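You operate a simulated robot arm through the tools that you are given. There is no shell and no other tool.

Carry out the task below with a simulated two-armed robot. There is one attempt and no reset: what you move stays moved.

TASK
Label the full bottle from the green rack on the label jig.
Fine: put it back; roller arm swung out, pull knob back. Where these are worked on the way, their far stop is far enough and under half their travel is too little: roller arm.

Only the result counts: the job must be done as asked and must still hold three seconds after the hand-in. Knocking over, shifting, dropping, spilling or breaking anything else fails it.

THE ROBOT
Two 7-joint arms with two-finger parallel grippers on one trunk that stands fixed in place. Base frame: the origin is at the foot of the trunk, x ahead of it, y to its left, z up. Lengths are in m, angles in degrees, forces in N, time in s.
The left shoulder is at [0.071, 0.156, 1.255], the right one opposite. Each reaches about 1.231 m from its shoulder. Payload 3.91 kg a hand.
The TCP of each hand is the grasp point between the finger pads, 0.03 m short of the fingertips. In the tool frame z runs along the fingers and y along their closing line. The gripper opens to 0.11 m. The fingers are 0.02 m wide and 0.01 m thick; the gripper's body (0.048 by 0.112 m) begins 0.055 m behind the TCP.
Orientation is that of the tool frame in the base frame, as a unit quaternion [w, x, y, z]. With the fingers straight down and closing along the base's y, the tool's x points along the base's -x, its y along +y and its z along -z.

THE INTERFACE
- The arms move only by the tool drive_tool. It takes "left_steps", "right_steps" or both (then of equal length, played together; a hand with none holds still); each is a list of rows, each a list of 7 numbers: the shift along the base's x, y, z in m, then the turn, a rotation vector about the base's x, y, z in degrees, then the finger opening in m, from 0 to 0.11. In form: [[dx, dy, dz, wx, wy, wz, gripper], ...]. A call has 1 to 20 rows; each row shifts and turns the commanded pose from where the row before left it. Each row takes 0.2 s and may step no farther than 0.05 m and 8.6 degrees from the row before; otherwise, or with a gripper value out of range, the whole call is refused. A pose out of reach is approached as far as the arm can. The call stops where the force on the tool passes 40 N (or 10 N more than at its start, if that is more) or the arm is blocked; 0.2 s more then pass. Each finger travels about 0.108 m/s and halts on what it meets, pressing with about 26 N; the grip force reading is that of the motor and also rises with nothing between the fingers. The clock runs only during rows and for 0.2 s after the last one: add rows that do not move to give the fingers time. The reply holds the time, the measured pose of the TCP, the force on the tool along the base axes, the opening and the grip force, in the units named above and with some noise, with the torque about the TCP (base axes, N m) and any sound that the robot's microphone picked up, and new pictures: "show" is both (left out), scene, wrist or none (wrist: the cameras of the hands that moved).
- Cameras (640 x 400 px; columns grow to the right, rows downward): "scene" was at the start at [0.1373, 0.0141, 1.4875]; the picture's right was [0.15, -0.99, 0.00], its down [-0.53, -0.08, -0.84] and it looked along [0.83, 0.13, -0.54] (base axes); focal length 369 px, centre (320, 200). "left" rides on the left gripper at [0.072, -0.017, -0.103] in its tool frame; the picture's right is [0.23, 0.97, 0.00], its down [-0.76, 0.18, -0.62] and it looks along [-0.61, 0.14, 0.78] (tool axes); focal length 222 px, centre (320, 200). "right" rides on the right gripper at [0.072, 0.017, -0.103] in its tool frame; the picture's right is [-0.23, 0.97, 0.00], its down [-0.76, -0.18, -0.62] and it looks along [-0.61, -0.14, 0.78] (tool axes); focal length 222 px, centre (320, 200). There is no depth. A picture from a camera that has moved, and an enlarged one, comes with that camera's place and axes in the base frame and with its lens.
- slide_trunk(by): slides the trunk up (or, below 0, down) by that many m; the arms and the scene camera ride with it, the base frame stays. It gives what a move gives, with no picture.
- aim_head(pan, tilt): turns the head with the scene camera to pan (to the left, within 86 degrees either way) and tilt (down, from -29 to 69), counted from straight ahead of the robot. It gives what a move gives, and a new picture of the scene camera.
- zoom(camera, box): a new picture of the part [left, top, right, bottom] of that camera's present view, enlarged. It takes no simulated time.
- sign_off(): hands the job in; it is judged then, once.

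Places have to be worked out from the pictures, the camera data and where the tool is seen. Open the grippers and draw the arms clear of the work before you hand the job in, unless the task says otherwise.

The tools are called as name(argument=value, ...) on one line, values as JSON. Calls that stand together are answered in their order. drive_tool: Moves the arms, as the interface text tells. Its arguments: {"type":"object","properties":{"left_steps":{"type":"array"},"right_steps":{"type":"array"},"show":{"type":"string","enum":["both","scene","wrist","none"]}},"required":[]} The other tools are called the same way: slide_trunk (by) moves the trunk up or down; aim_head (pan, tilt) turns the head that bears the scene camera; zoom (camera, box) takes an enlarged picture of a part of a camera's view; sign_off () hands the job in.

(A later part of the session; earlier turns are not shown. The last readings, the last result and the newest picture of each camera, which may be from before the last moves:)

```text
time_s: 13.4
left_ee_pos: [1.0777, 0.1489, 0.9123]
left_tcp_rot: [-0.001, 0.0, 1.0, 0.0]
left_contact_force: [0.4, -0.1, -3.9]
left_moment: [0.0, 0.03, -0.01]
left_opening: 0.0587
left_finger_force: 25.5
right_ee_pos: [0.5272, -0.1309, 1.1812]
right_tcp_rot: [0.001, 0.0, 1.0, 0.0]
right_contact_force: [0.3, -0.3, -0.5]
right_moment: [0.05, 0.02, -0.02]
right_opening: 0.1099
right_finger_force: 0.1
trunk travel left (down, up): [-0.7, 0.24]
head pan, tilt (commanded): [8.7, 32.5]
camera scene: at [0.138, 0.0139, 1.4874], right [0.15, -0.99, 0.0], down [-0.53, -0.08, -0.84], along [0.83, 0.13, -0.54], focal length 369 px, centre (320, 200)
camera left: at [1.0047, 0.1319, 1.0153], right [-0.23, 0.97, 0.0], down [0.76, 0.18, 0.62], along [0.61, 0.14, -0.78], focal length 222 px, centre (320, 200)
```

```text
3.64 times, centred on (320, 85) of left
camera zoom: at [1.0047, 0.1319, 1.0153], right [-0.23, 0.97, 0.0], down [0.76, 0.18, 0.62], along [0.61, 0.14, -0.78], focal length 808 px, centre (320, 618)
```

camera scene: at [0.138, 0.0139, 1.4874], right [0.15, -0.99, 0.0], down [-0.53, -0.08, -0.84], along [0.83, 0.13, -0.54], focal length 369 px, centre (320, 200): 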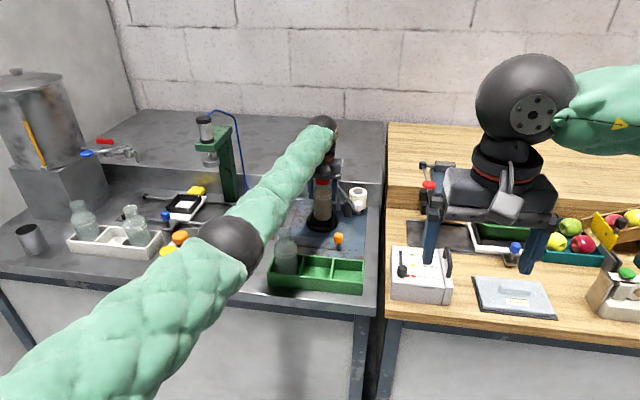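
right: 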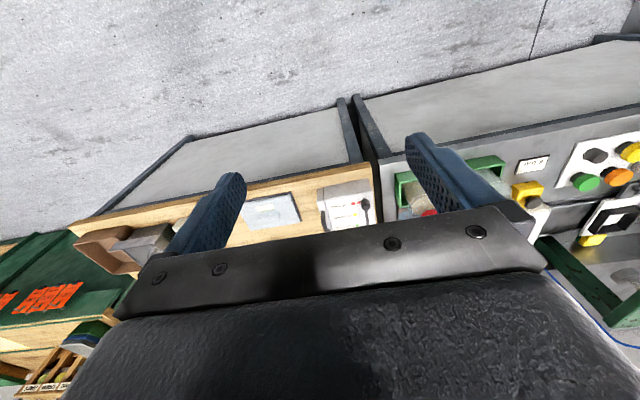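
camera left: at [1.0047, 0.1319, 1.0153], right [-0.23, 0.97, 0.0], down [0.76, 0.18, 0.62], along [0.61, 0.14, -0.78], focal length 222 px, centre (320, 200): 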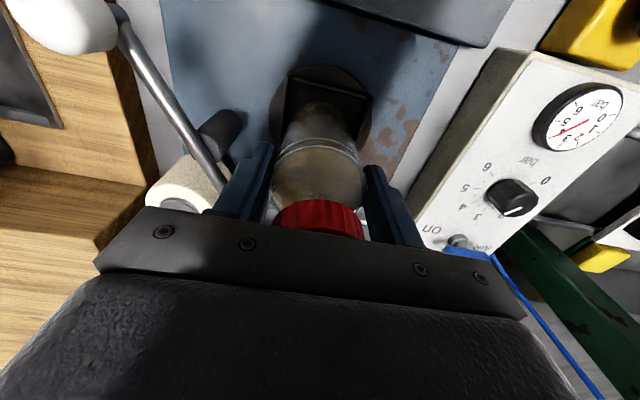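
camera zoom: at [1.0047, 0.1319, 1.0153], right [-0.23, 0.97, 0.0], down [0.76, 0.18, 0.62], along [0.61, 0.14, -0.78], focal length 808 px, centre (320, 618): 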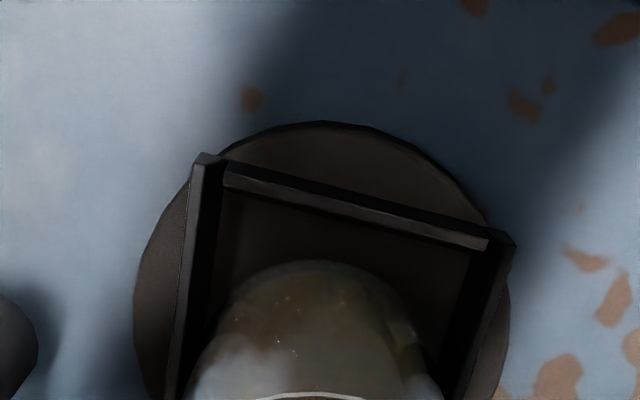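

No contact yet; the bottle bottom is just at wall-top level, centred in y, and the wrist view suggests more gap at the front than the back. I shift 2 mm back toward me and keep descending in small steps.

drive_tool(left_steps=[[-0.002, 0, -0.002, 0, 0, 0, 0.05], [0, 0, -0.003, 0, 0, 0, 0.05], [0, 0, -0.003, 0, 0, 0, 0.05], [0, 0, 0, 0, 0, 0, 0.05]], show="none")

zoom(camera="scene", box=[296, 190, 360, 230])

zoom(camera="left", box=[240, 30, 400, 140])

```text
time_s: 14.4
left_ee_pos: [1.0752, 0.1492, 0.9055]
left_tcp_rot: [0.0, 0.0, 1.0, 0.0]
left_contact_force: [0.8, -0.2, -3.8]
left_moment: [0.0, 0.03, 0.01]
left_opening: 0.0588
left_finger_force: 25.6
right_ee_pos: [0.5262, -0.1308, 1.1819]
right_tcp_rot: [0.0, -0.001, 1.0, -0.001]
right_contact_force: [0.2, 1.2, 1.4]
right_moment: [-0.01, 0.0, 0.0]
right_opening: 0.1099
right_finger_force: 0.0
trunk travel left (down, up): [-0.7, 0.24]
head pan, tilt (commanded): [8.7, 32.5]
```

```text
10.00 times, centred on (328, 210) of scene
camera zoom: at [0.138, 0.0139, 1.4874], right [0.15, -0.99, 0.0], down [-0.53, -0.08, -0.84], along [0.83, 0.13, -0.54], focal length 3691 px, centre (240, 100)
```

zoom: 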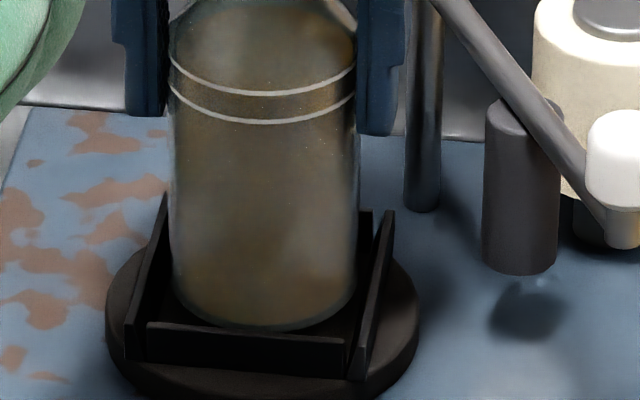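

```text
3.64 times, centred on (320, 85) of left
camera zoom: at [1.0025, 0.1326, 1.0082], right [-0.23, 0.97, 0.0], down [0.76, 0.18, 0.62], along [0.61, 0.14, -0.78], focal length 808 px, centre (320, 618)
```

zoom: 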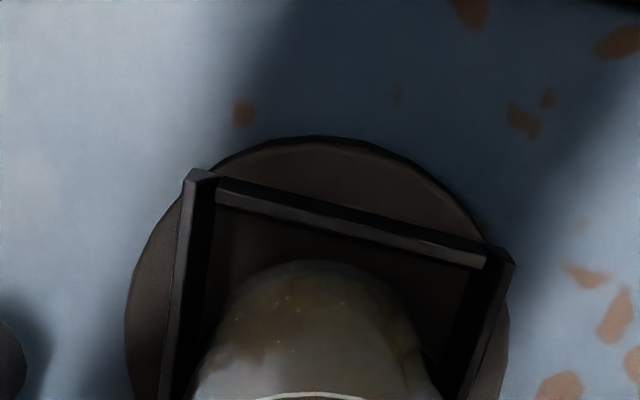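

Still no contact. I continue down in small steps.

drive_tool(left_steps=[[0, 0, -0.003, 0, 0, 0, 0.05], [0, 0, -0.003, 0, 0, 0, 0.05], [0, 0, -0.002, 0, 0, 0, 0.05], [0, 0, 0, 0, 0, 0, 0.05]], show="none")

zoom(camera="scene", box=[296, 190, 360, 230])

zoom(camera="left", box=[240, 30, 400, 140])

```text
time_s: 15.4
left_ee_pos: [1.074, 0.1483, 0.9006]
left_tcp_rot: [0.002, 0.001, 1.0, -0.001]
left_contact_force: [6.9, 1.2, 18.9]
left_moment: [-0.15, -0.29, 0.08]
left_opening: 0.0589
left_finger_force: 26.3
right_ee_pos: [0.5246, -0.131, 1.1832]
right_tcp_rot: [0.0, -0.001, 1.0, 0.0]
right_contact_force: [-0.5, 0.1, 0.1]
right_moment: [-0.03, 0.01, 0.0]
right_opening: 0.1098
right_finger_force: 0.1
trunk travel left (down, up): [-0.7, 0.24]
head pan, tilt (commanded): [8.7, 32.5]
```

```text
10.00 times, centred on (328, 210) of scene
camera zoom: at [0.1358, 0.0137, 1.4879], right [0.15, -0.99, 0.0], down [-0.53, -0.08, -0.84], along [0.83, 0.13, -0.54], focal length 3691 px, centre (240, 100)
```

zoom: 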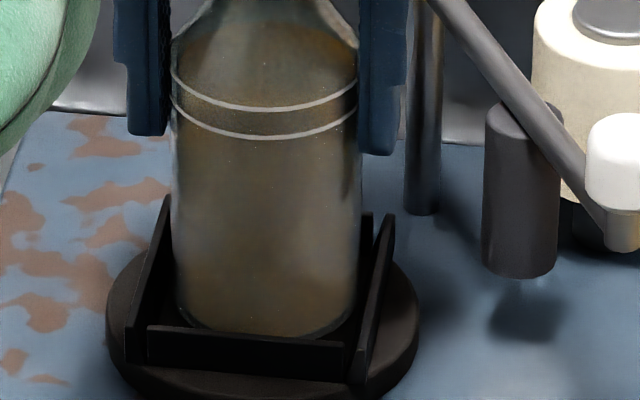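

```text
3.64 times, centred on (320, 85) of left
camera zoom: at [1.0008, 0.1319, 1.003], right [-0.23, 0.97, 0.0], down [0.76, 0.18, 0.63], along [0.61, 0.14, -0.78], focal length 808 px, centre (320, 618)
```

zoom: 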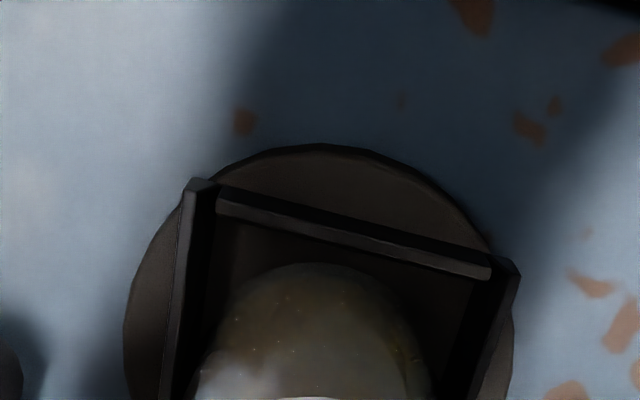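

Contact: ~23 N upward at TCP z≈0.9006. I zoom tightly to judge whether the bottle is on the floor or caught on a wall.

zoom(camera="scene", box=[304, 204, 344, 229])

zoom(camera="left", box=[275, 60, 375, 125])

```text
16.00 times, centred on (324, 216) of scene
camera zoom: at [0.1358, 0.0137, 1.4879], right [0.15, -0.99, 0.0], down [-0.53, -0.08, -0.84], along [0.83, 0.13, -0.54], focal length 5905 px, centre (256, -64)
```

zoom: 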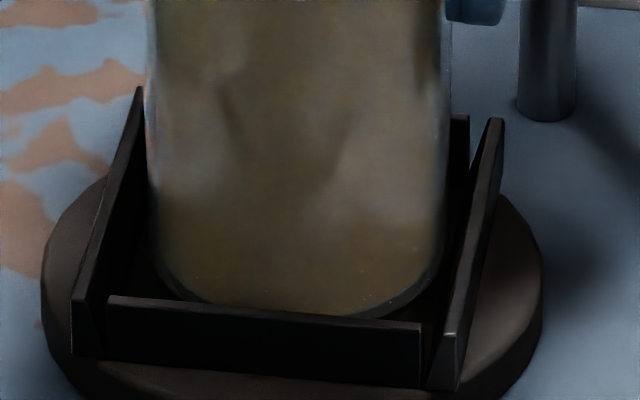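

```text
6.15 times, centred on (325, 92) of left
camera zoom: at [1.0008, 0.1319, 1.003], right [-0.23, 0.97, 0.0], down [0.76, 0.18, 0.63], along [0.61, 0.14, -0.78], focal length 1367 px, centre (289, 862)
```

zoom: 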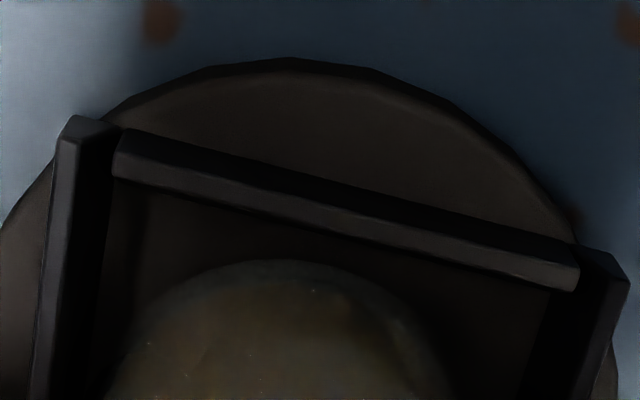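

The wall now cuts across the bottle's base with ~5 mm gaps all around, and the moment fits flat floor contact, so the bottle is standing in the nest. I ease off 2 mm and open the fingers moderately.

drive_tool(left_steps=[[0, 0, 0.0015, 0, 0, 0, 0.05], [0, 0, 0, 0, 0, 0, 0.06], [0, 0, 0, 0, 0, 0, 0.07], [0, 0, 0, 0, 0, 0, 0.085], [0, 0, 0, 0, 0, 0, 0.085]])

zoom(camera="scene", box=[296, 180, 360, 230])

zoom(camera="left", box=[200, 50, 440, 230])

```text
time_s: 16.6
left_ee_pos: [1.0743, 0.1492, 0.9002]
left_tcp_rot: [0.0, 0.0, 1.0, 0.0]
left_contact_force: [-0.5, 0.1, 0.4]
left_moment: [-0.03, -0.02, -0.03]
left_opening: 0.0848
left_finger_force: 0.1
right_ee_pos: [0.5255, -0.1309, 1.1818]
right_tcp_rot: [0.0, -0.001, 1.0, 0.0]
right_contact_force: [0.6, 0.7, -0.4]
right_moment: [-0.01, 0.06, 0.0]
right_opening: 0.1099
right_finger_force: 0.0
trunk travel left (down, up): [-0.7, 0.24]
head pan, tilt (commanded): [8.7, 32.5]
camera scene: at [0.1373, 0.0138, 1.4875], right [0.15, -0.99, 0.0], down [-0.53, -0.08, -0.84], along [0.83, 0.13, -0.54], focal length 369 px, centre (320, 200)
camera left: at [1.0015, 0.1315, 1.0024], right [-0.23, 0.97, 0.0], down [0.76, 0.18, 0.62], along [0.61, 0.14, -0.78], focal length 222 px, centre (320, 200)
```

scene: 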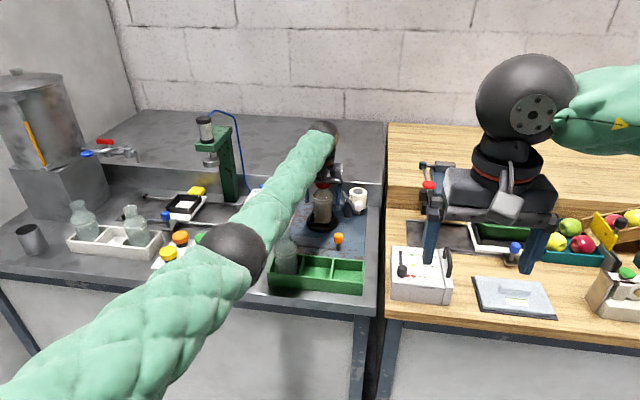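
left: 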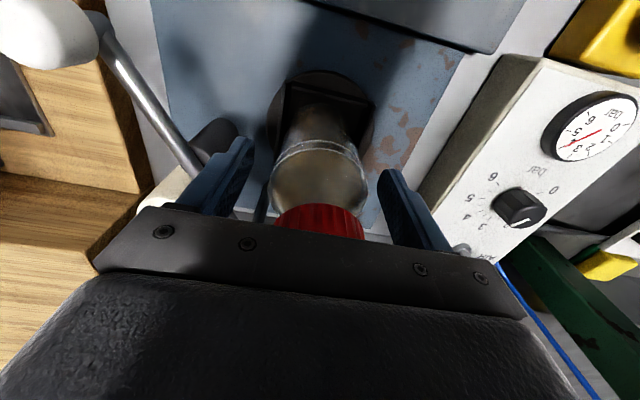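

```text
8.00 times, centred on (328, 205) of scene
camera zoom: at [0.1373, 0.0138, 1.4875], right [0.15, -0.99, 0.0], down [-0.53, -0.08, -0.84], along [0.83, 0.13, -0.54], focal length 2953 px, centre (256, 160)
```

zoom: 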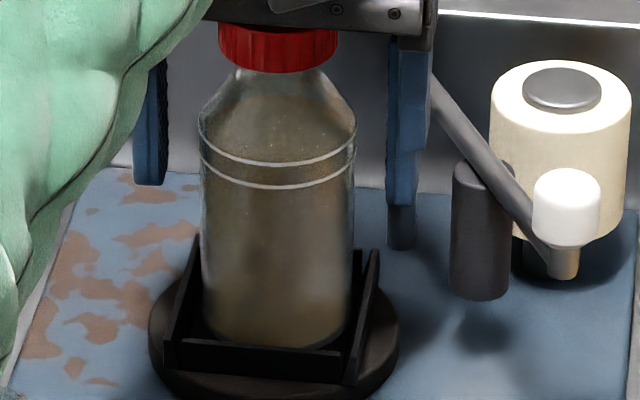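

```text
2.22 times, centred on (320, 140) of left
camera zoom: at [1.0015, 0.1315, 1.0024], right [-0.23, 0.97, 0.0], down [0.76, 0.18, 0.62], along [0.61, 0.14, -0.78], focal length 494 px, centre (320, 333)
```

zoom: 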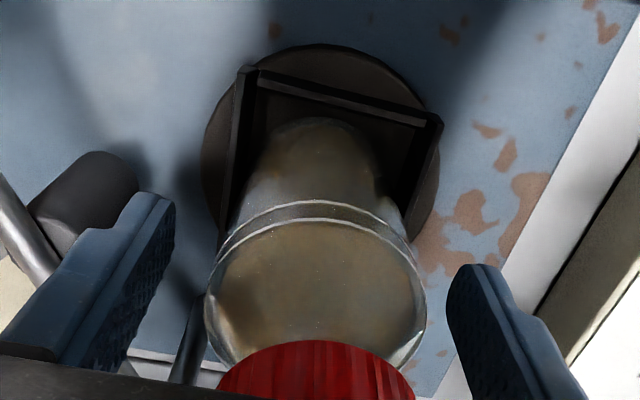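

The bottle stands upright in the nest, fingers clear. I raise the left hand straight up, then draw it back and to the left.

drive_tool(left_steps=[[0, 0, 0.01, 0, 0, 0, 0.085], [0, 0, 0.025, 0, 0, 0, 0.085], [0, 0, 0.03, 0, 0, 0, 0.085], [0, 0, 0.03, 0, 0, 0, 0.085], [0, 0, 0.03, 0, 0, 0, 0.085], [0, 0, 0.03, 0, 0, 0, 0.085], [-0.04, 0.02, 0, 0, 0, 0, 0.085], [-0.04, 0.02, 0, 0, 0, 0, 0.085], [-0.04, 0.02, 0, 0, 0, 0, 0.085], [-0.04, 0.02, 0, 0, 0, 0, 0.085], [-0.04, 0.01, 0, 0, 0, 0, 0.085]])

zoom(camera="scene", box=[280, 170, 380, 250])

```text
time_s: 19.0
left_ee_pos: [0.8726, 0.2429, 1.0542]
left_tcp_rot: [0.0, 0.001, 1.0, -0.001]
left_contact_force: [0.4, 0.2, 0.1]
left_moment: [0.03, -0.01, 0.01]
left_opening: 0.0851
left_finger_force: 0.1
right_ee_pos: [0.5248, -0.1317, 1.1829]
right_tcp_rot: [0.0, 0.0, 1.0, 0.0]
right_contact_force: [0.0, 0.0, -0.1]
right_moment: [-0.02, -0.03, 0.0]
right_opening: 0.1099
right_finger_force: 0.0
trunk travel left (down, up): [-0.7, 0.24]
head pan, tilt (commanded): [8.7, 32.5]
camera scene: at [0.1363, 0.0144, 1.4876], right [0.15, -0.99, 0.0], down [-0.53, -0.08, -0.84], along [0.83, 0.13, -0.54], focal length 369 px, centre (320, 200)
camera left: at [0.7999, 0.225, 1.1566], right [-0.23, 0.97, 0.0], down [0.76, 0.18, 0.62], along [0.61, 0.14, -0.78], focal length 222 px, centre (320, 200)
```

scene: 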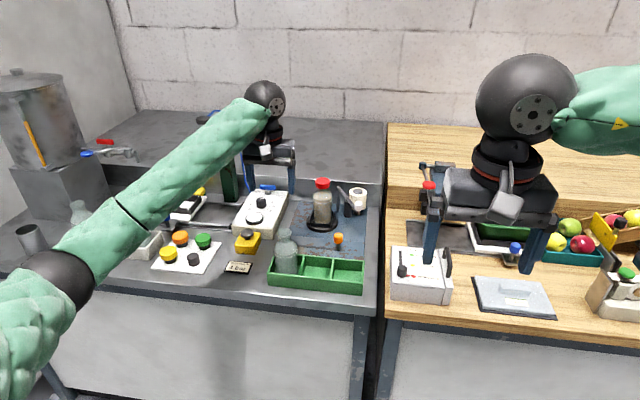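
left: 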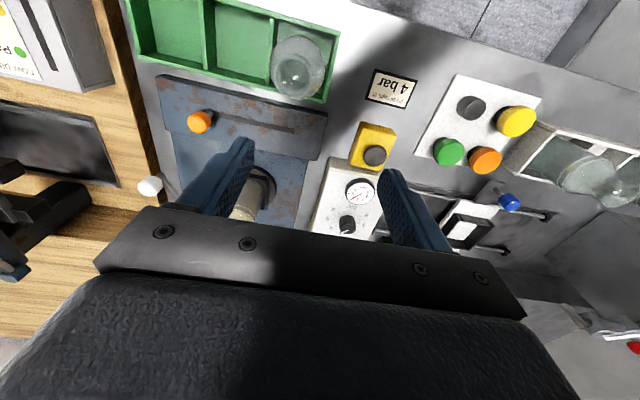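

```text
5.00 times, centred on (330, 210) of scene
camera zoom: at [0.1363, 0.0144, 1.4876], right [0.15, -0.99, 0.0], down [-0.53, -0.08, -0.84], along [0.83, 0.13, -0.54], focal length 1845 px, centre (270, 150)
```

zoom: 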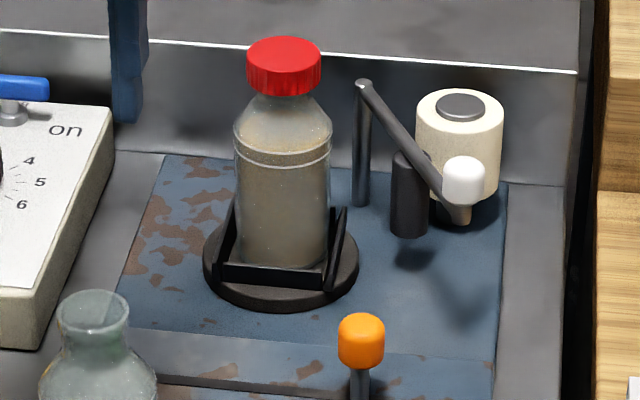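

Bottle is upright in the nest. I send the left hand over the white handle at the end of the roller arm (≈(1.019, 0.038, 0.91)) for a closer look; a vertical hand avoids the red-knobbed device to the right.

drive_tool(left_steps=[[0.024, -0.0336, 0, 0, 0, 0, 0.085], [0.024, -0.0336, 0, 0, 0, 0, 0.085], [0.024, -0.0336, 0, 0, 0, 0, 0.085], [0.024, -0.0336, 0, 0, 0, 0, 0.085], [0.024, -0.0336, 0, 0, 0, 0, 0.085], [0.024, -0.0336, -0.02, 0, 0, 0, 0.085], [0, 0, 0, 0, 0, 0, 0.085]])

zoom(camera="left", box=[200, 80, 440, 230])

zoom(camera="scene", box=[300, 150, 400, 230])

```text
time_s: 20.6
left_ee_pos: [1.0195, 0.0416, 1.036]
left_tcp_rot: [0.0, 0.0, 1.0, 0.0]
left_contact_force: [-0.2, -0.8, 0.6]
left_moment: [-0.03, 0.01, 0.02]
left_opening: 0.085
left_finger_force: 0.1
right_ee_pos: [0.5258, -0.1296, 1.1816]
right_tcp_rot: [0.001, 0.0, 1.0, -0.001]
right_contact_force: [-0.8, -0.5, 0.3]
right_moment: [-0.07, 0.0, 0.03]
right_opening: 0.1102
right_finger_force: 0.0
trunk travel left (down, up): [-0.7, 0.24]
head pan, tilt (commanded): [8.7, 32.5]
camera scene: at [0.1369, 0.0154, 1.4875], right [0.15, -0.99, 0.0], down [-0.53, -0.08, -0.84], along [0.83, 0.13, -0.54], focal length 369 px, centre (320, 200)
camera left: at [0.9457, 0.0252, 1.138], right [-0.23, 0.97, 0.0], down [0.76, 0.18, 0.62], along [0.61, 0.14, -0.78], focal length 222 px, centre (320, 200)
```

scene: 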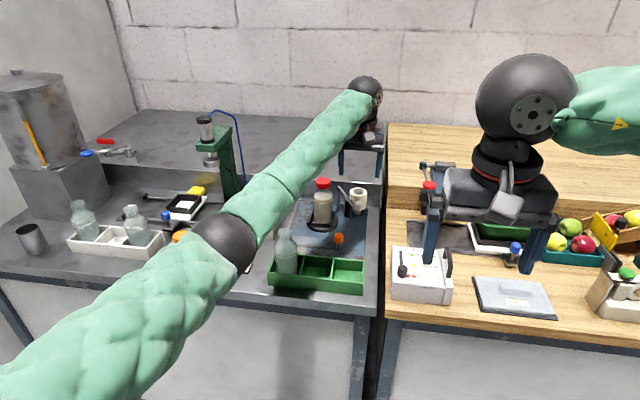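
left: 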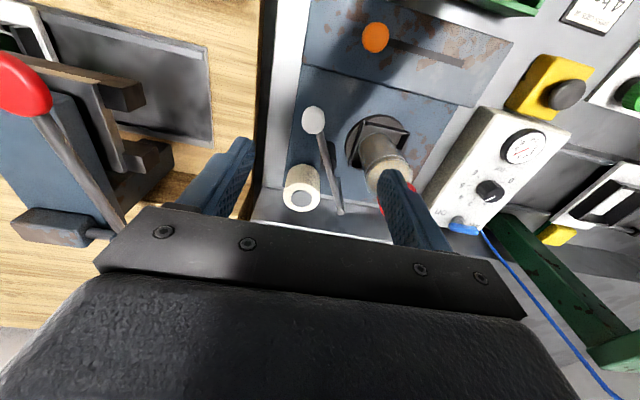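

```text
2.67 times, centred on (320, 155) of left
camera zoom: at [0.9457, 0.0252, 1.138], right [-0.23, 0.97, 0.0], down [0.76, 0.18, 0.62], along [0.61, 0.14, -0.78], focal length 592 px, centre (320, 320)
```

zoom: 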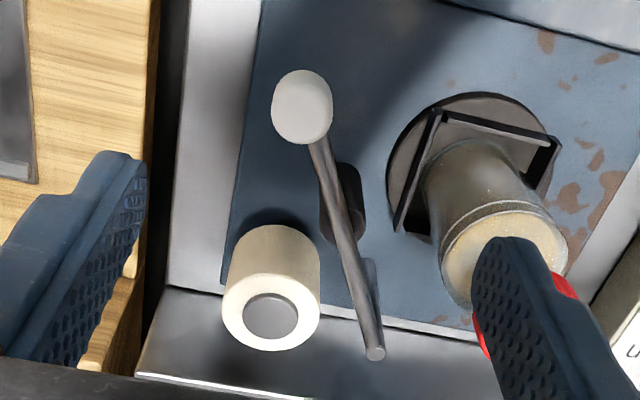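

```text
5.00 times, centred on (350, 190) of scene
camera zoom: at [0.1369, 0.0154, 1.4875], right [0.15, -0.99, 0.0], down [-0.53, -0.08, -0.84], along [0.83, 0.13, -0.54], focal length 1845 px, centre (170, 250)
```

zoom: 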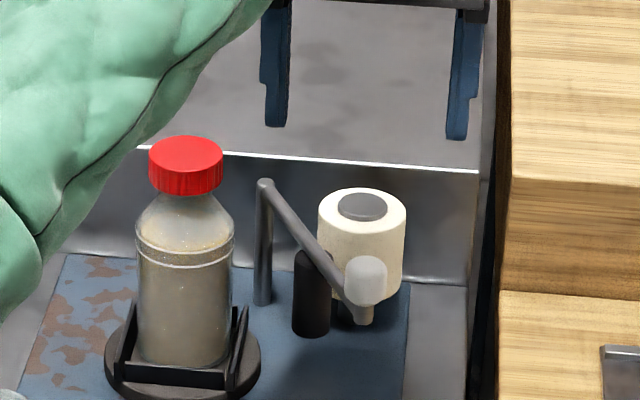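

I can see handle and post clearly: handle is ~1 mm ahead and ~4.5 mm to the right of the TCP. I align, descend around the handle (tips just above the arm bar), and look before closing.

drive_tool(left_steps=[[0.001, -0.0045, -0.02, 0, 0, 0, 0.085], [0, 0, -0.03, 0, 0, 0, 0.085], [0, 0, -0.03, 0, 0, 0, 0.085], [0, 0, -0.025, 0, 0, 0, 0.085], [0, 0, 0, 0, 0, 0, 0.085]])

zoom(camera="left", box=[200, 80, 440, 230])

zoom(camera="scene", box=[310, 160, 390, 220])

```text
time_s: 21.8
left_ee_pos: [1.0211, 0.0323, 0.9298]
left_tcp_rot: [0.0, -0.001, 1.0, 0.0]
left_contact_force: [-1.0, 0.9, -0.9]
left_moment: [0.01, -0.04, 0.0]
left_opening: 0.0852
left_finger_force: 0.0
right_ee_pos: [0.527, -0.1312, 1.1811]
right_tcp_rot: [0.0, 0.0, 1.0, 0.001]
right_contact_force: [-0.2, -0.2, 0.8]
right_moment: [-0.01, -0.02, 0.0]
right_opening: 0.1099
right_finger_force: 0.1
trunk travel left (down, up): [-0.7, 0.24]
head pan, tilt (commanded): [8.7, 32.5]
camera scene: at [0.1372, 0.0138, 1.4875], right [0.15, -0.99, 0.0], down [-0.53, -0.08, -0.84], along [0.83, 0.13, -0.54], focal length 369 px, centre (320, 200)
camera left: at [0.9472, 0.0157, 1.0325], right [-0.23, 0.97, 0.0], down [0.76, 0.18, 0.62], along [0.61, 0.14, -0.78], focal length 222 px, centre (320, 200)
```

scene: 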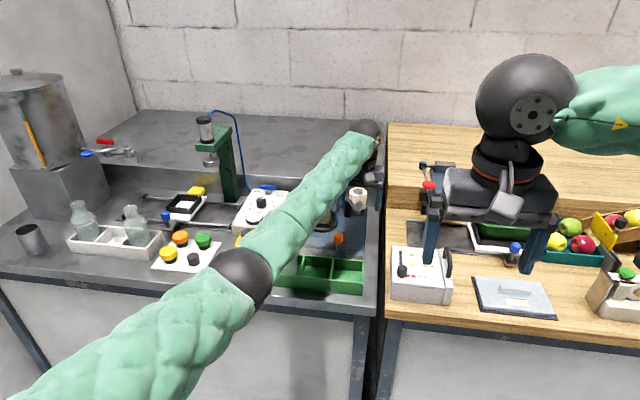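
left: 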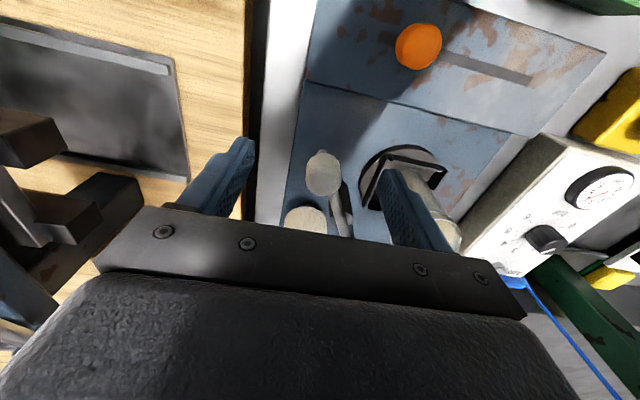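

```text
2.67 times, centred on (320, 155) of left
camera zoom: at [0.9472, 0.0157, 1.0325], right [-0.23, 0.97, 0.0], down [0.76, 0.18, 0.62], along [0.61, 0.14, -0.78], focal length 592 px, centre (320, 320)
```

zoom: 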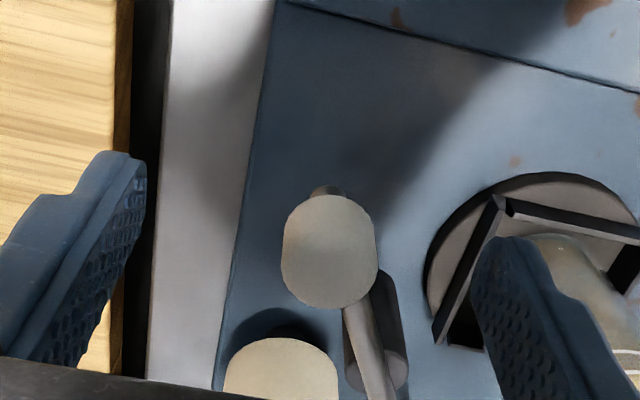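

```text
6.67 times, centred on (350, 190) of scene
camera zoom: at [0.1372, 0.0138, 1.4875], right [0.15, -0.99, 0.0], down [-0.53, -0.08, -0.84], along [0.83, 0.13, -0.54], focal length 2461 px, centre (120, 267)
```

zoom: 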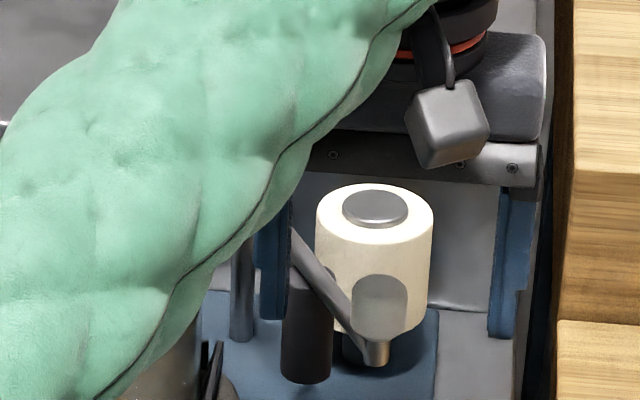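

Handle is between the fingers, nearly centred. I lower 3 mm and close on it.

drive_tool(left_steps=[[-0.001, 0.001, -0.003, 0, 0, 0, 0.085], [0, 0, 0, 0, 0, 0, 0.05], [0, 0, 0, 0, 0, 0, 0.02], [0, 0, 0, 0, 0, 0, 0.015], [0, 0, 0, 0, 0, 0, 0.015]])

zoom(camera="left", box=[200, 80, 440, 230])

zoom(camera="scene", box=[310, 160, 390, 220])

```text
time_s: 23.0
left_ee_pos: [1.0196, 0.0349, 0.9265]
left_tcp_rot: [0.0, -0.002, 1.0, 0.0]
left_contact_force: [0.8, 12.2, 2.8]
left_moment: [0.39, 0.06, 0.22]
left_opening: 0.0231
left_finger_force: 44.6
right_ee_pos: [0.5261, -0.132, 1.1819]
right_tcp_rot: [0.0, 0.0, 1.0, 0.0]
right_contact_force: [-0.2, -0.8, -0.8]
right_moment: [0.04, 0.03, 0.01]
right_opening: 0.1103
right_finger_force: 0.1
trunk travel left (down, up): [-0.7, 0.24]
head pan, tilt (commanded): [8.7, 32.5]
camera scene: at [0.1373, 0.0151, 1.4875], right [0.15, -0.99, 0.0], down [-0.53, -0.08, -0.84], along [0.83, 0.13, -0.54], focal length 369 px, centre (320, 200)
camera left: at [0.9467, 0.0189, 1.0295], right [-0.23, 0.97, 0.0], down [0.76, 0.18, 0.62], along [0.61, 0.14, -0.78], focal length 222 px, centre (320, 200)
```

scene: 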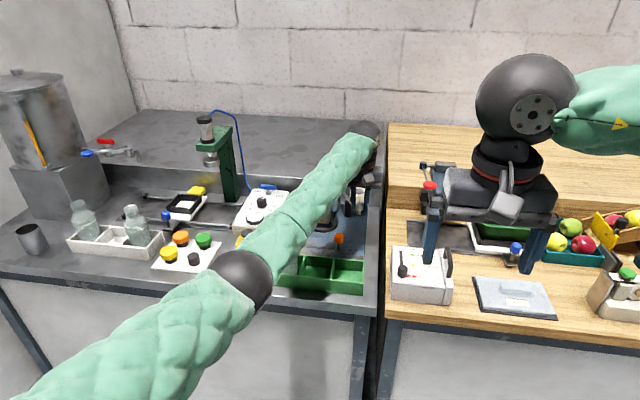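
left: 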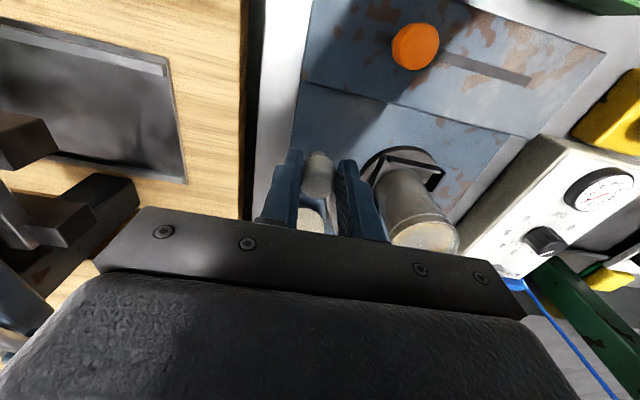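

```text
2.67 times, centred on (320, 155) of left
camera zoom: at [0.9467, 0.0189, 1.0295], right [-0.23, 0.97, 0.0], down [0.76, 0.18, 0.62], along [0.61, 0.14, -0.78], focal length 592 px, centre (320, 320)
```

zoom: 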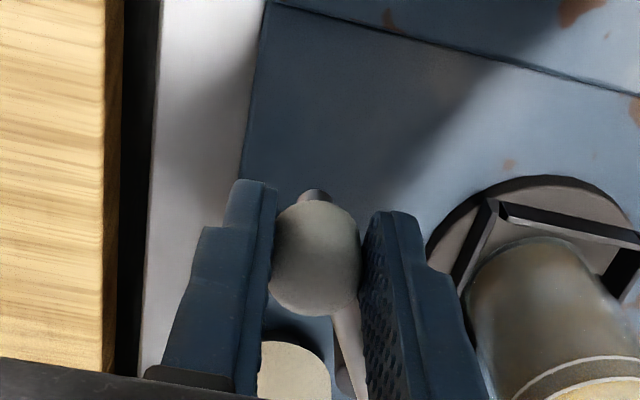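

```text
6.67 times, centred on (350, 190) of scene
camera zoom: at [0.1373, 0.0151, 1.4875], right [0.15, -0.99, 0.0], down [-0.53, -0.08, -0.84], along [0.83, 0.13, -0.54], focal length 2461 px, centre (120, 267)
```

zoom: 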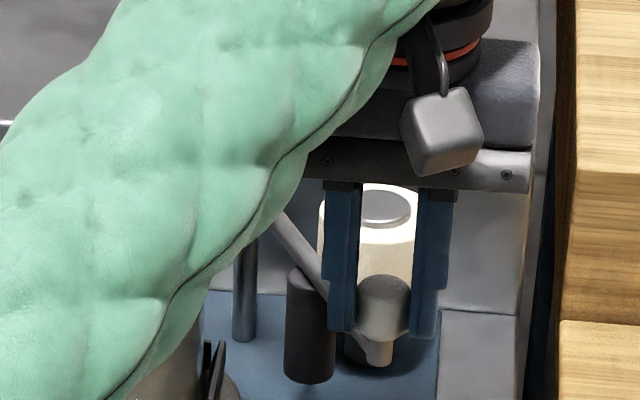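

Gripped on the handle (0.023 m). I swing it along an arc about the post (≈(1.16, 0.106), radius ≈0.158), first ~12°, checking force and picture.

drive_tool(left_steps=[[-0.0047, 0.01, 0, 0, 0, 0, 0.015], [-0.0039, 0.0103, 0, 0, 0, 0, 0.015], [-0.0032, 0.0105, 0, 0, 0, 0, 0.015], [0, 0, 0, 0, 0, 0, 0.015]])

zoom(camera="left", box=[200, 80, 440, 230])

zoom(camera="scene", box=[300, 160, 380, 220])

```text
time_s: 24.0
left_ee_pos: [1.0061, 0.0643, 0.9277]
left_tcp_rot: [-0.001, 0.0, 1.0, 0.0]
left_contact_force: [-5.5, -5.1, 1.0]
left_moment: [-0.18, 0.06, -0.45]
left_opening: 0.0229
left_finger_force: 45.4
right_ee_pos: [0.5257, -0.1314, 1.1813]
right_tcp_rot: [0.0, 0.0, 1.0, 0.0]
right_contact_force: [-0.1, 0.1, 0.1]
right_moment: [0.0, -0.02, -0.01]
right_opening: 0.1098
right_finger_force: 0.1
trunk travel left (down, up): [-0.7, 0.24]
head pan, tilt (commanded): [8.7, 32.5]
camera scene: at [0.1366, 0.0132, 1.4875], right [0.15, -0.99, 0.0], down [-0.53, -0.08, -0.84], along [0.83, 0.13, -0.54], focal length 369 px, centre (320, 200)
camera left: at [0.9336, 0.0467, 1.0295], right [-0.23, 0.97, 0.0], down [0.76, 0.18, 0.62], along [0.61, 0.14, -0.78], focal length 222 px, centre (320, 200)
```

scene: 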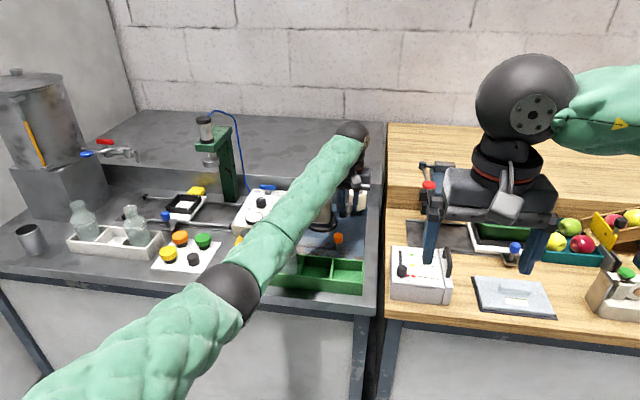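
left: 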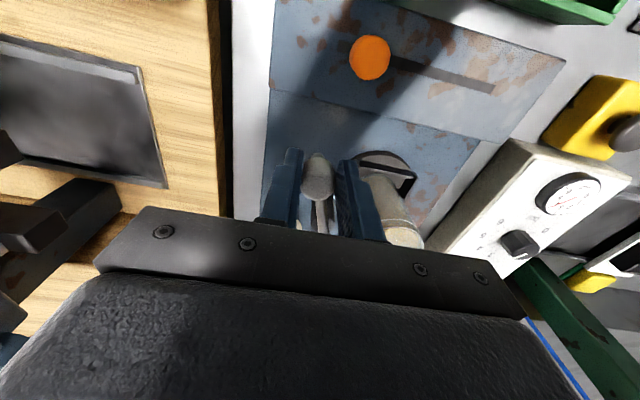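

```text
2.67 times, centred on (320, 155) of left
camera zoom: at [0.9336, 0.0467, 1.0295], right [-0.23, 0.97, 0.0], down [0.76, 0.18, 0.62], along [0.61, 0.14, -0.78], focal length 592 px, centre (320, 320)
```

zoom: 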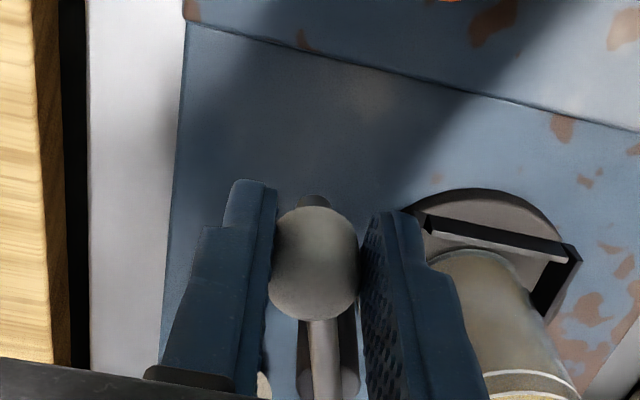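

```text
6.67 times, centred on (340, 190) of scene
camera zoom: at [0.1366, 0.0132, 1.4875], right [0.15, -0.99, 0.0], down [-0.53, -0.08, -0.84], along [0.83, 0.13, -0.54], focal length 2461 px, centre (187, 267)
```

zoom: 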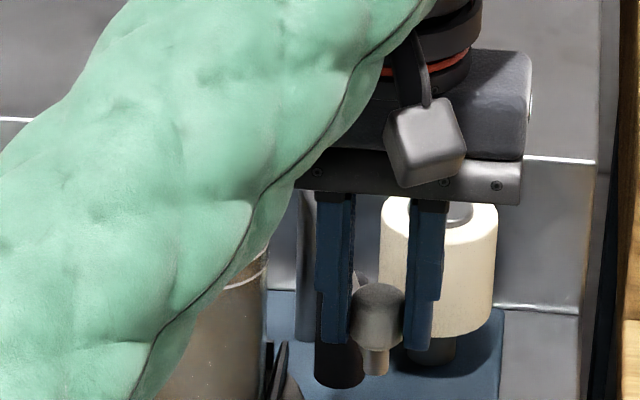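

The roller arm follows. I continue the swing in small steps toward the bottle, watching for roller contact.

drive_tool(left_steps=[[-0.003, 0.0107, 0, 0, 0, 0, 0.015], [-0.002, 0.0109, 0, 0, 0, 0, 0.015], [0, 0, 0, 0, 0, 0, 0.015]])

zoom(camera="left", box=[200, 80, 440, 230])

zoom(camera="scene", box=[290, 160, 370, 220])

```text
time_s: 24.8
left_ee_pos: [1.0033, 0.0853, 0.9275]
left_tcp_rot: [0.0, -0.001, 1.0, 0.001]
left_contact_force: [-2.9, -3.0, -4.2]
left_moment: [-0.04, 0.2, -0.31]
left_opening: 0.0233
left_finger_force: 44.8
right_ee_pos: [0.5265, -0.1313, 1.1811]
right_tcp_rot: [0.0, 0.0, 1.0, 0.0]
right_contact_force: [0.0, -0.4, 0.0]
right_moment: [-0.02, 0.01, 0.0]
right_opening: 0.1101
right_finger_force: 0.2
trunk travel left (down, up): [-0.7, 0.24]
head pan, tilt (commanded): [8.7, 32.5]
camera scene: at [0.1378, 0.0136, 1.4874], right [0.15, -0.99, 0.0], down [-0.53, -0.08, -0.84], along [0.83, 0.13, -0.54], focal length 369 px, centre (320, 200)
camera left: at [0.9291, 0.0691, 1.0298], right [-0.23, 0.97, 0.0], down [0.76, 0.18, 0.62], along [0.61, 0.14, -0.78], focal length 222 px, centre (320, 200)
```

scene: 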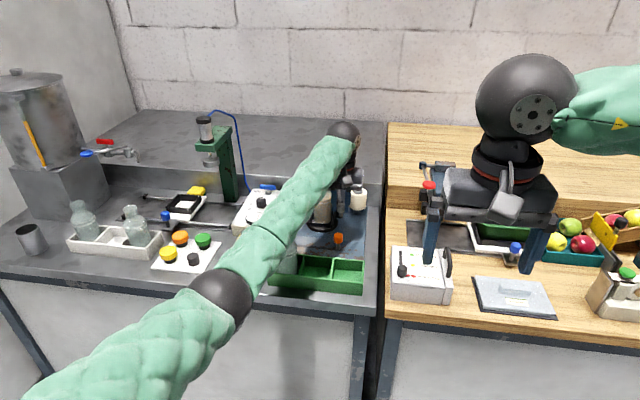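
left: 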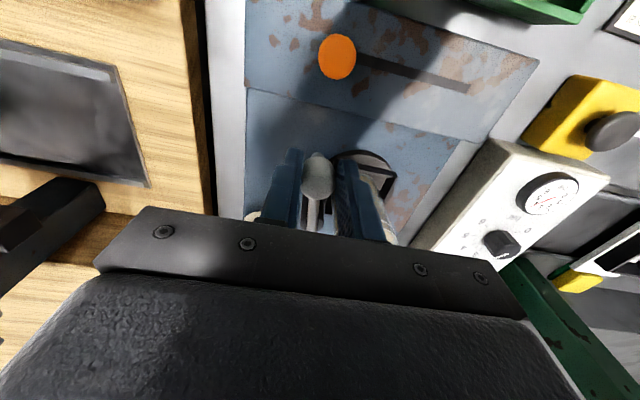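

```text
2.67 times, centred on (320, 155) of left
camera zoom: at [0.9291, 0.0691, 1.0298], right [-0.23, 0.97, 0.0], down [0.76, 0.18, 0.62], along [0.61, 0.14, -0.78], focal length 592 px, centre (320, 320)
```

zoom: 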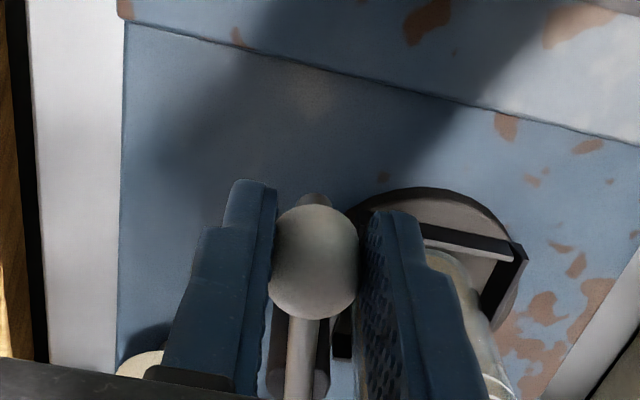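

```text
6.67 times, centred on (330, 190) of scene
camera zoom: at [0.1378, 0.0136, 1.4874], right [0.15, -0.99, 0.0], down [-0.53, -0.08, -0.84], along [0.83, 0.13, -0.54], focal length 2461 px, centre (253, 267)
```

zoom: 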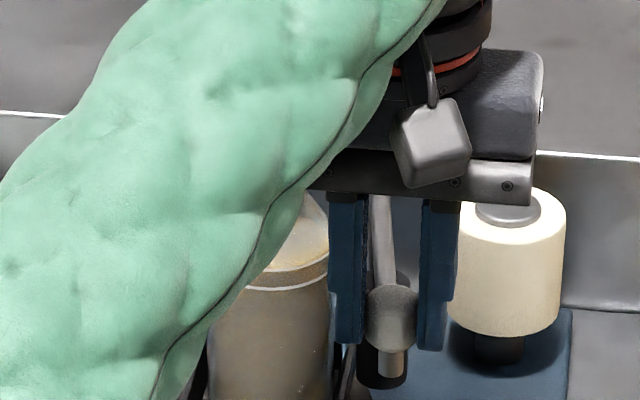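

No resistance yet (roller nearly at the bottle). I continue in half-size steps.

drive_tool(left_steps=[[-0.0006, 0.0055, 0, 0, 0, 0, 0.015], [-0.0004, 0.0055, 0, 0, 0, 0, 0.015], [0, 0, 0, 0, 0, 0, 0.015]])

zoom(camera="left", box=[200, 80, 440, 230])

zoom(camera="scene", box=[290, 160, 370, 220])

```text
time_s: 25.6
left_ee_pos: [1.001, 0.0982, 0.9272]
left_tcp_rot: [0.0, 0.0, 1.0, 0.0]
left_contact_force: [-0.5, -1.1, 0.0]
left_moment: [-0.01, -0.02, -0.29]
left_opening: 0.0228
left_finger_force: 44.5
right_ee_pos: [0.527, -0.1312, 1.1819]
right_tcp_rot: [0.0, 0.0, 1.0, 0.0]
right_contact_force: [0.3, -0.1, -0.4]
right_moment: [-0.03, -0.01, 0.06]
right_opening: 0.11
right_finger_force: 0.0
trunk travel left (down, up): [-0.7, 0.24]
head pan, tilt (commanded): [8.7, 32.5]
camera scene: at [0.1375, 0.0136, 1.4875], right [0.15, -0.99, 0.0], down [-0.53, -0.08, -0.84], along [0.83, 0.13, -0.54], focal length 369 px, centre (320, 200)
camera left: at [0.9282, 0.0808, 1.0298], right [-0.23, 0.97, 0.0], down [0.76, 0.18, 0.62], along [0.61, 0.14, -0.78], focal length 222 px, centre (320, 200)
```

scene: 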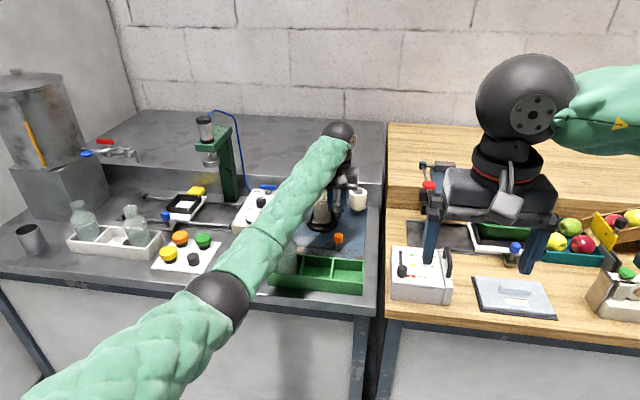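
left: 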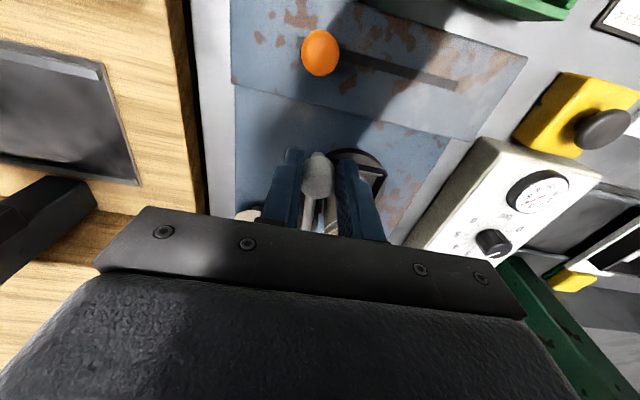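

```text
2.67 times, centred on (320, 155) of left
camera zoom: at [0.9282, 0.0808, 1.0298], right [-0.23, 0.97, 0.0], down [0.76, 0.18, 0.62], along [0.61, 0.14, -0.78], focal length 592 px, centre (320, 320)
```

zoom: 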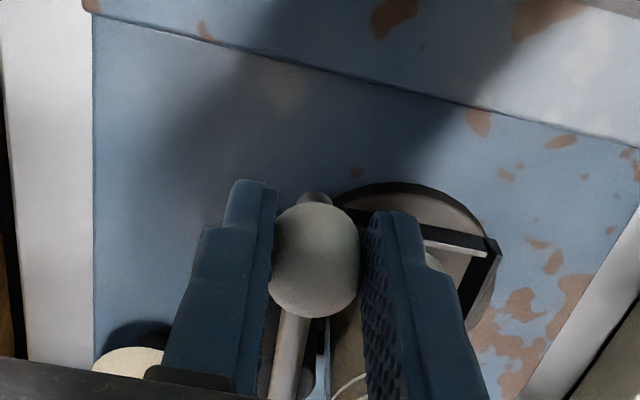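

```text
6.67 times, centred on (330, 190) of scene
camera zoom: at [0.1375, 0.0136, 1.4875], right [0.15, -0.99, 0.0], down [-0.53, -0.08, -0.84], along [0.83, 0.13, -0.54], focal length 2461 px, centre (253, 267)
```

zoom: 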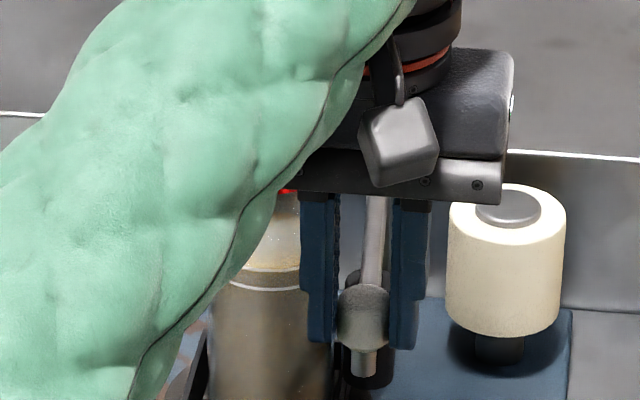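

Still free. I continue with small steps; the roller is nearly touching.

drive_tool(left_steps=[[-0.0002, 0.004, 0, 0, 0, 0, 0.015], [0, 0.004, 0, 0, 0, 0, 0.015], [0, 0, 0, 0, 0, 0, 0.015]], show="none")

zoom(camera="left", box=[200, 80, 440, 230])

zoom(camera="scene", box=[290, 160, 370, 220])

```text
time_s: 26.4
left_ee_pos: [1.0003, 0.107, 0.9272]
left_tcp_rot: [0.001, 0.0, 1.0, 0.0]
left_contact_force: [2.9, -0.5, 7.5]
left_moment: [-0.01, -0.13, -0.22]
left_opening: 0.0228
left_finger_force: 45.3
right_ee_pos: [0.5257, -0.1322, 1.1815]
right_tcp_rot: [0.0, 0.0, 1.0, 0.0]
right_contact_force: [-1.1, 0.6, -0.4]
right_moment: [0.0, 0.0, -0.02]
right_opening: 0.1098
right_finger_force: 0.1
trunk travel left (down, up): [-0.7, 0.24]
head pan, tilt (commanded): [8.7, 32.5]
```

```text
2.67 times, centred on (320, 155) of left
camera zoom: at [0.9276, 0.0887, 1.0297], right [-0.23, 0.97, 0.0], down [0.76, 0.18, 0.62], along [0.61, 0.14, -0.78], focal length 592 px, centre (320, 320)
```

zoom: 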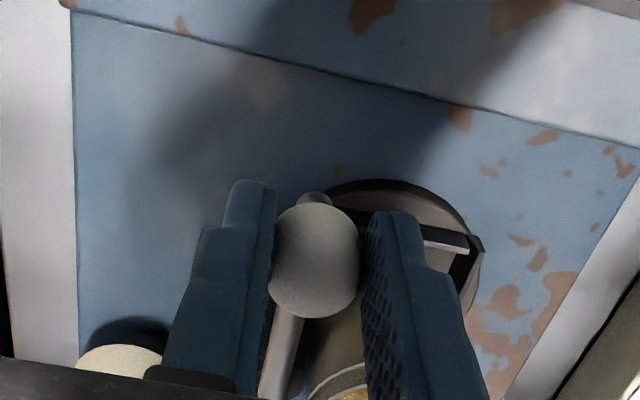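

```text
6.67 times, centred on (330, 190) of scene
camera zoom: at [0.137, 0.0135, 1.4876], right [0.15, -0.99, 0.0], down [-0.53, -0.08, -0.84], along [0.83, 0.13, -0.54], focal length 2461 px, centre (253, 267)
```

zoom: 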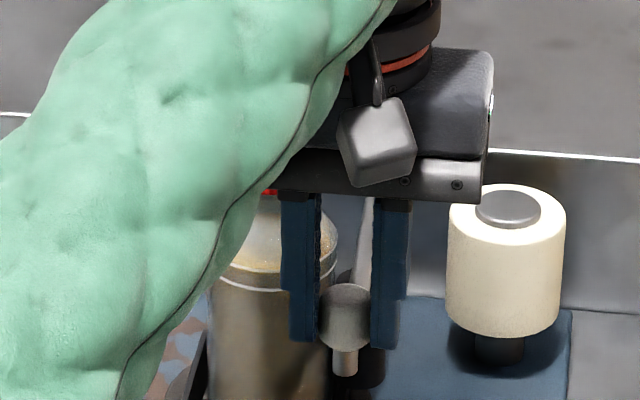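

Very close to contact now. I keep on in 4 mm steps.

drive_tool(left_steps=[[0.0001, 0.004, 0, 0, 0, 0, 0.015], [0.0003, 0.003, 0, 0, 0, 0, 0.015], [0, 0, 0, 0, 0, 0, 0.015]], show="none")

zoom(camera="left", box=[200, 80, 440, 230])

zoom(camera="scene", box=[290, 160, 370, 220])

```text
time_s: 27.2
left_ee_pos: [1.0012, 0.1138, 0.9261]
left_tcp_rot: [0.001, 0.0, 1.0, -0.001]
left_contact_force: [-1.5, -3.2, 13.3]
left_moment: [-0.15, 0.08, -0.34]
left_opening: 0.0228
left_finger_force: 45.0
right_ee_pos: [0.5253, -0.1322, 1.1829]
right_tcp_rot: [0.0, 0.0, 1.0, 0.0]
right_contact_force: [-0.6, 0.0, 0.1]
right_moment: [-0.03, -0.05, -0.05]
right_opening: 0.1099
right_finger_force: 0.1
trunk travel left (down, up): [-0.7, 0.24]
head pan, tilt (commanded): [8.7, 32.5]
```

```text
2.67 times, centred on (320, 155) of left
camera zoom: at [0.9273, 0.096, 1.0297], right [-0.23, 0.97, 0.0], down [0.76, 0.18, 0.62], along [0.61, 0.14, -0.78], focal length 592 px, centre (320, 320)
```

zoom: 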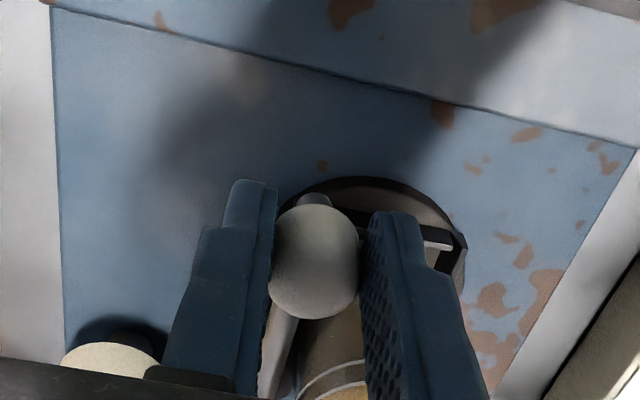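

```text
6.67 times, centred on (330, 190) of scene
camera zoom: at [0.1359, 0.0133, 1.4877], right [0.15, -0.99, 0.0], down [-0.53, -0.08, -0.84], along [0.83, 0.13, -0.54], focal length 2461 px, centre (253, 267)
```

zoom: 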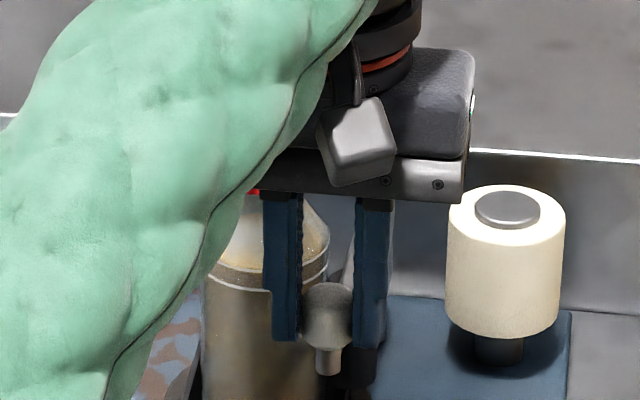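

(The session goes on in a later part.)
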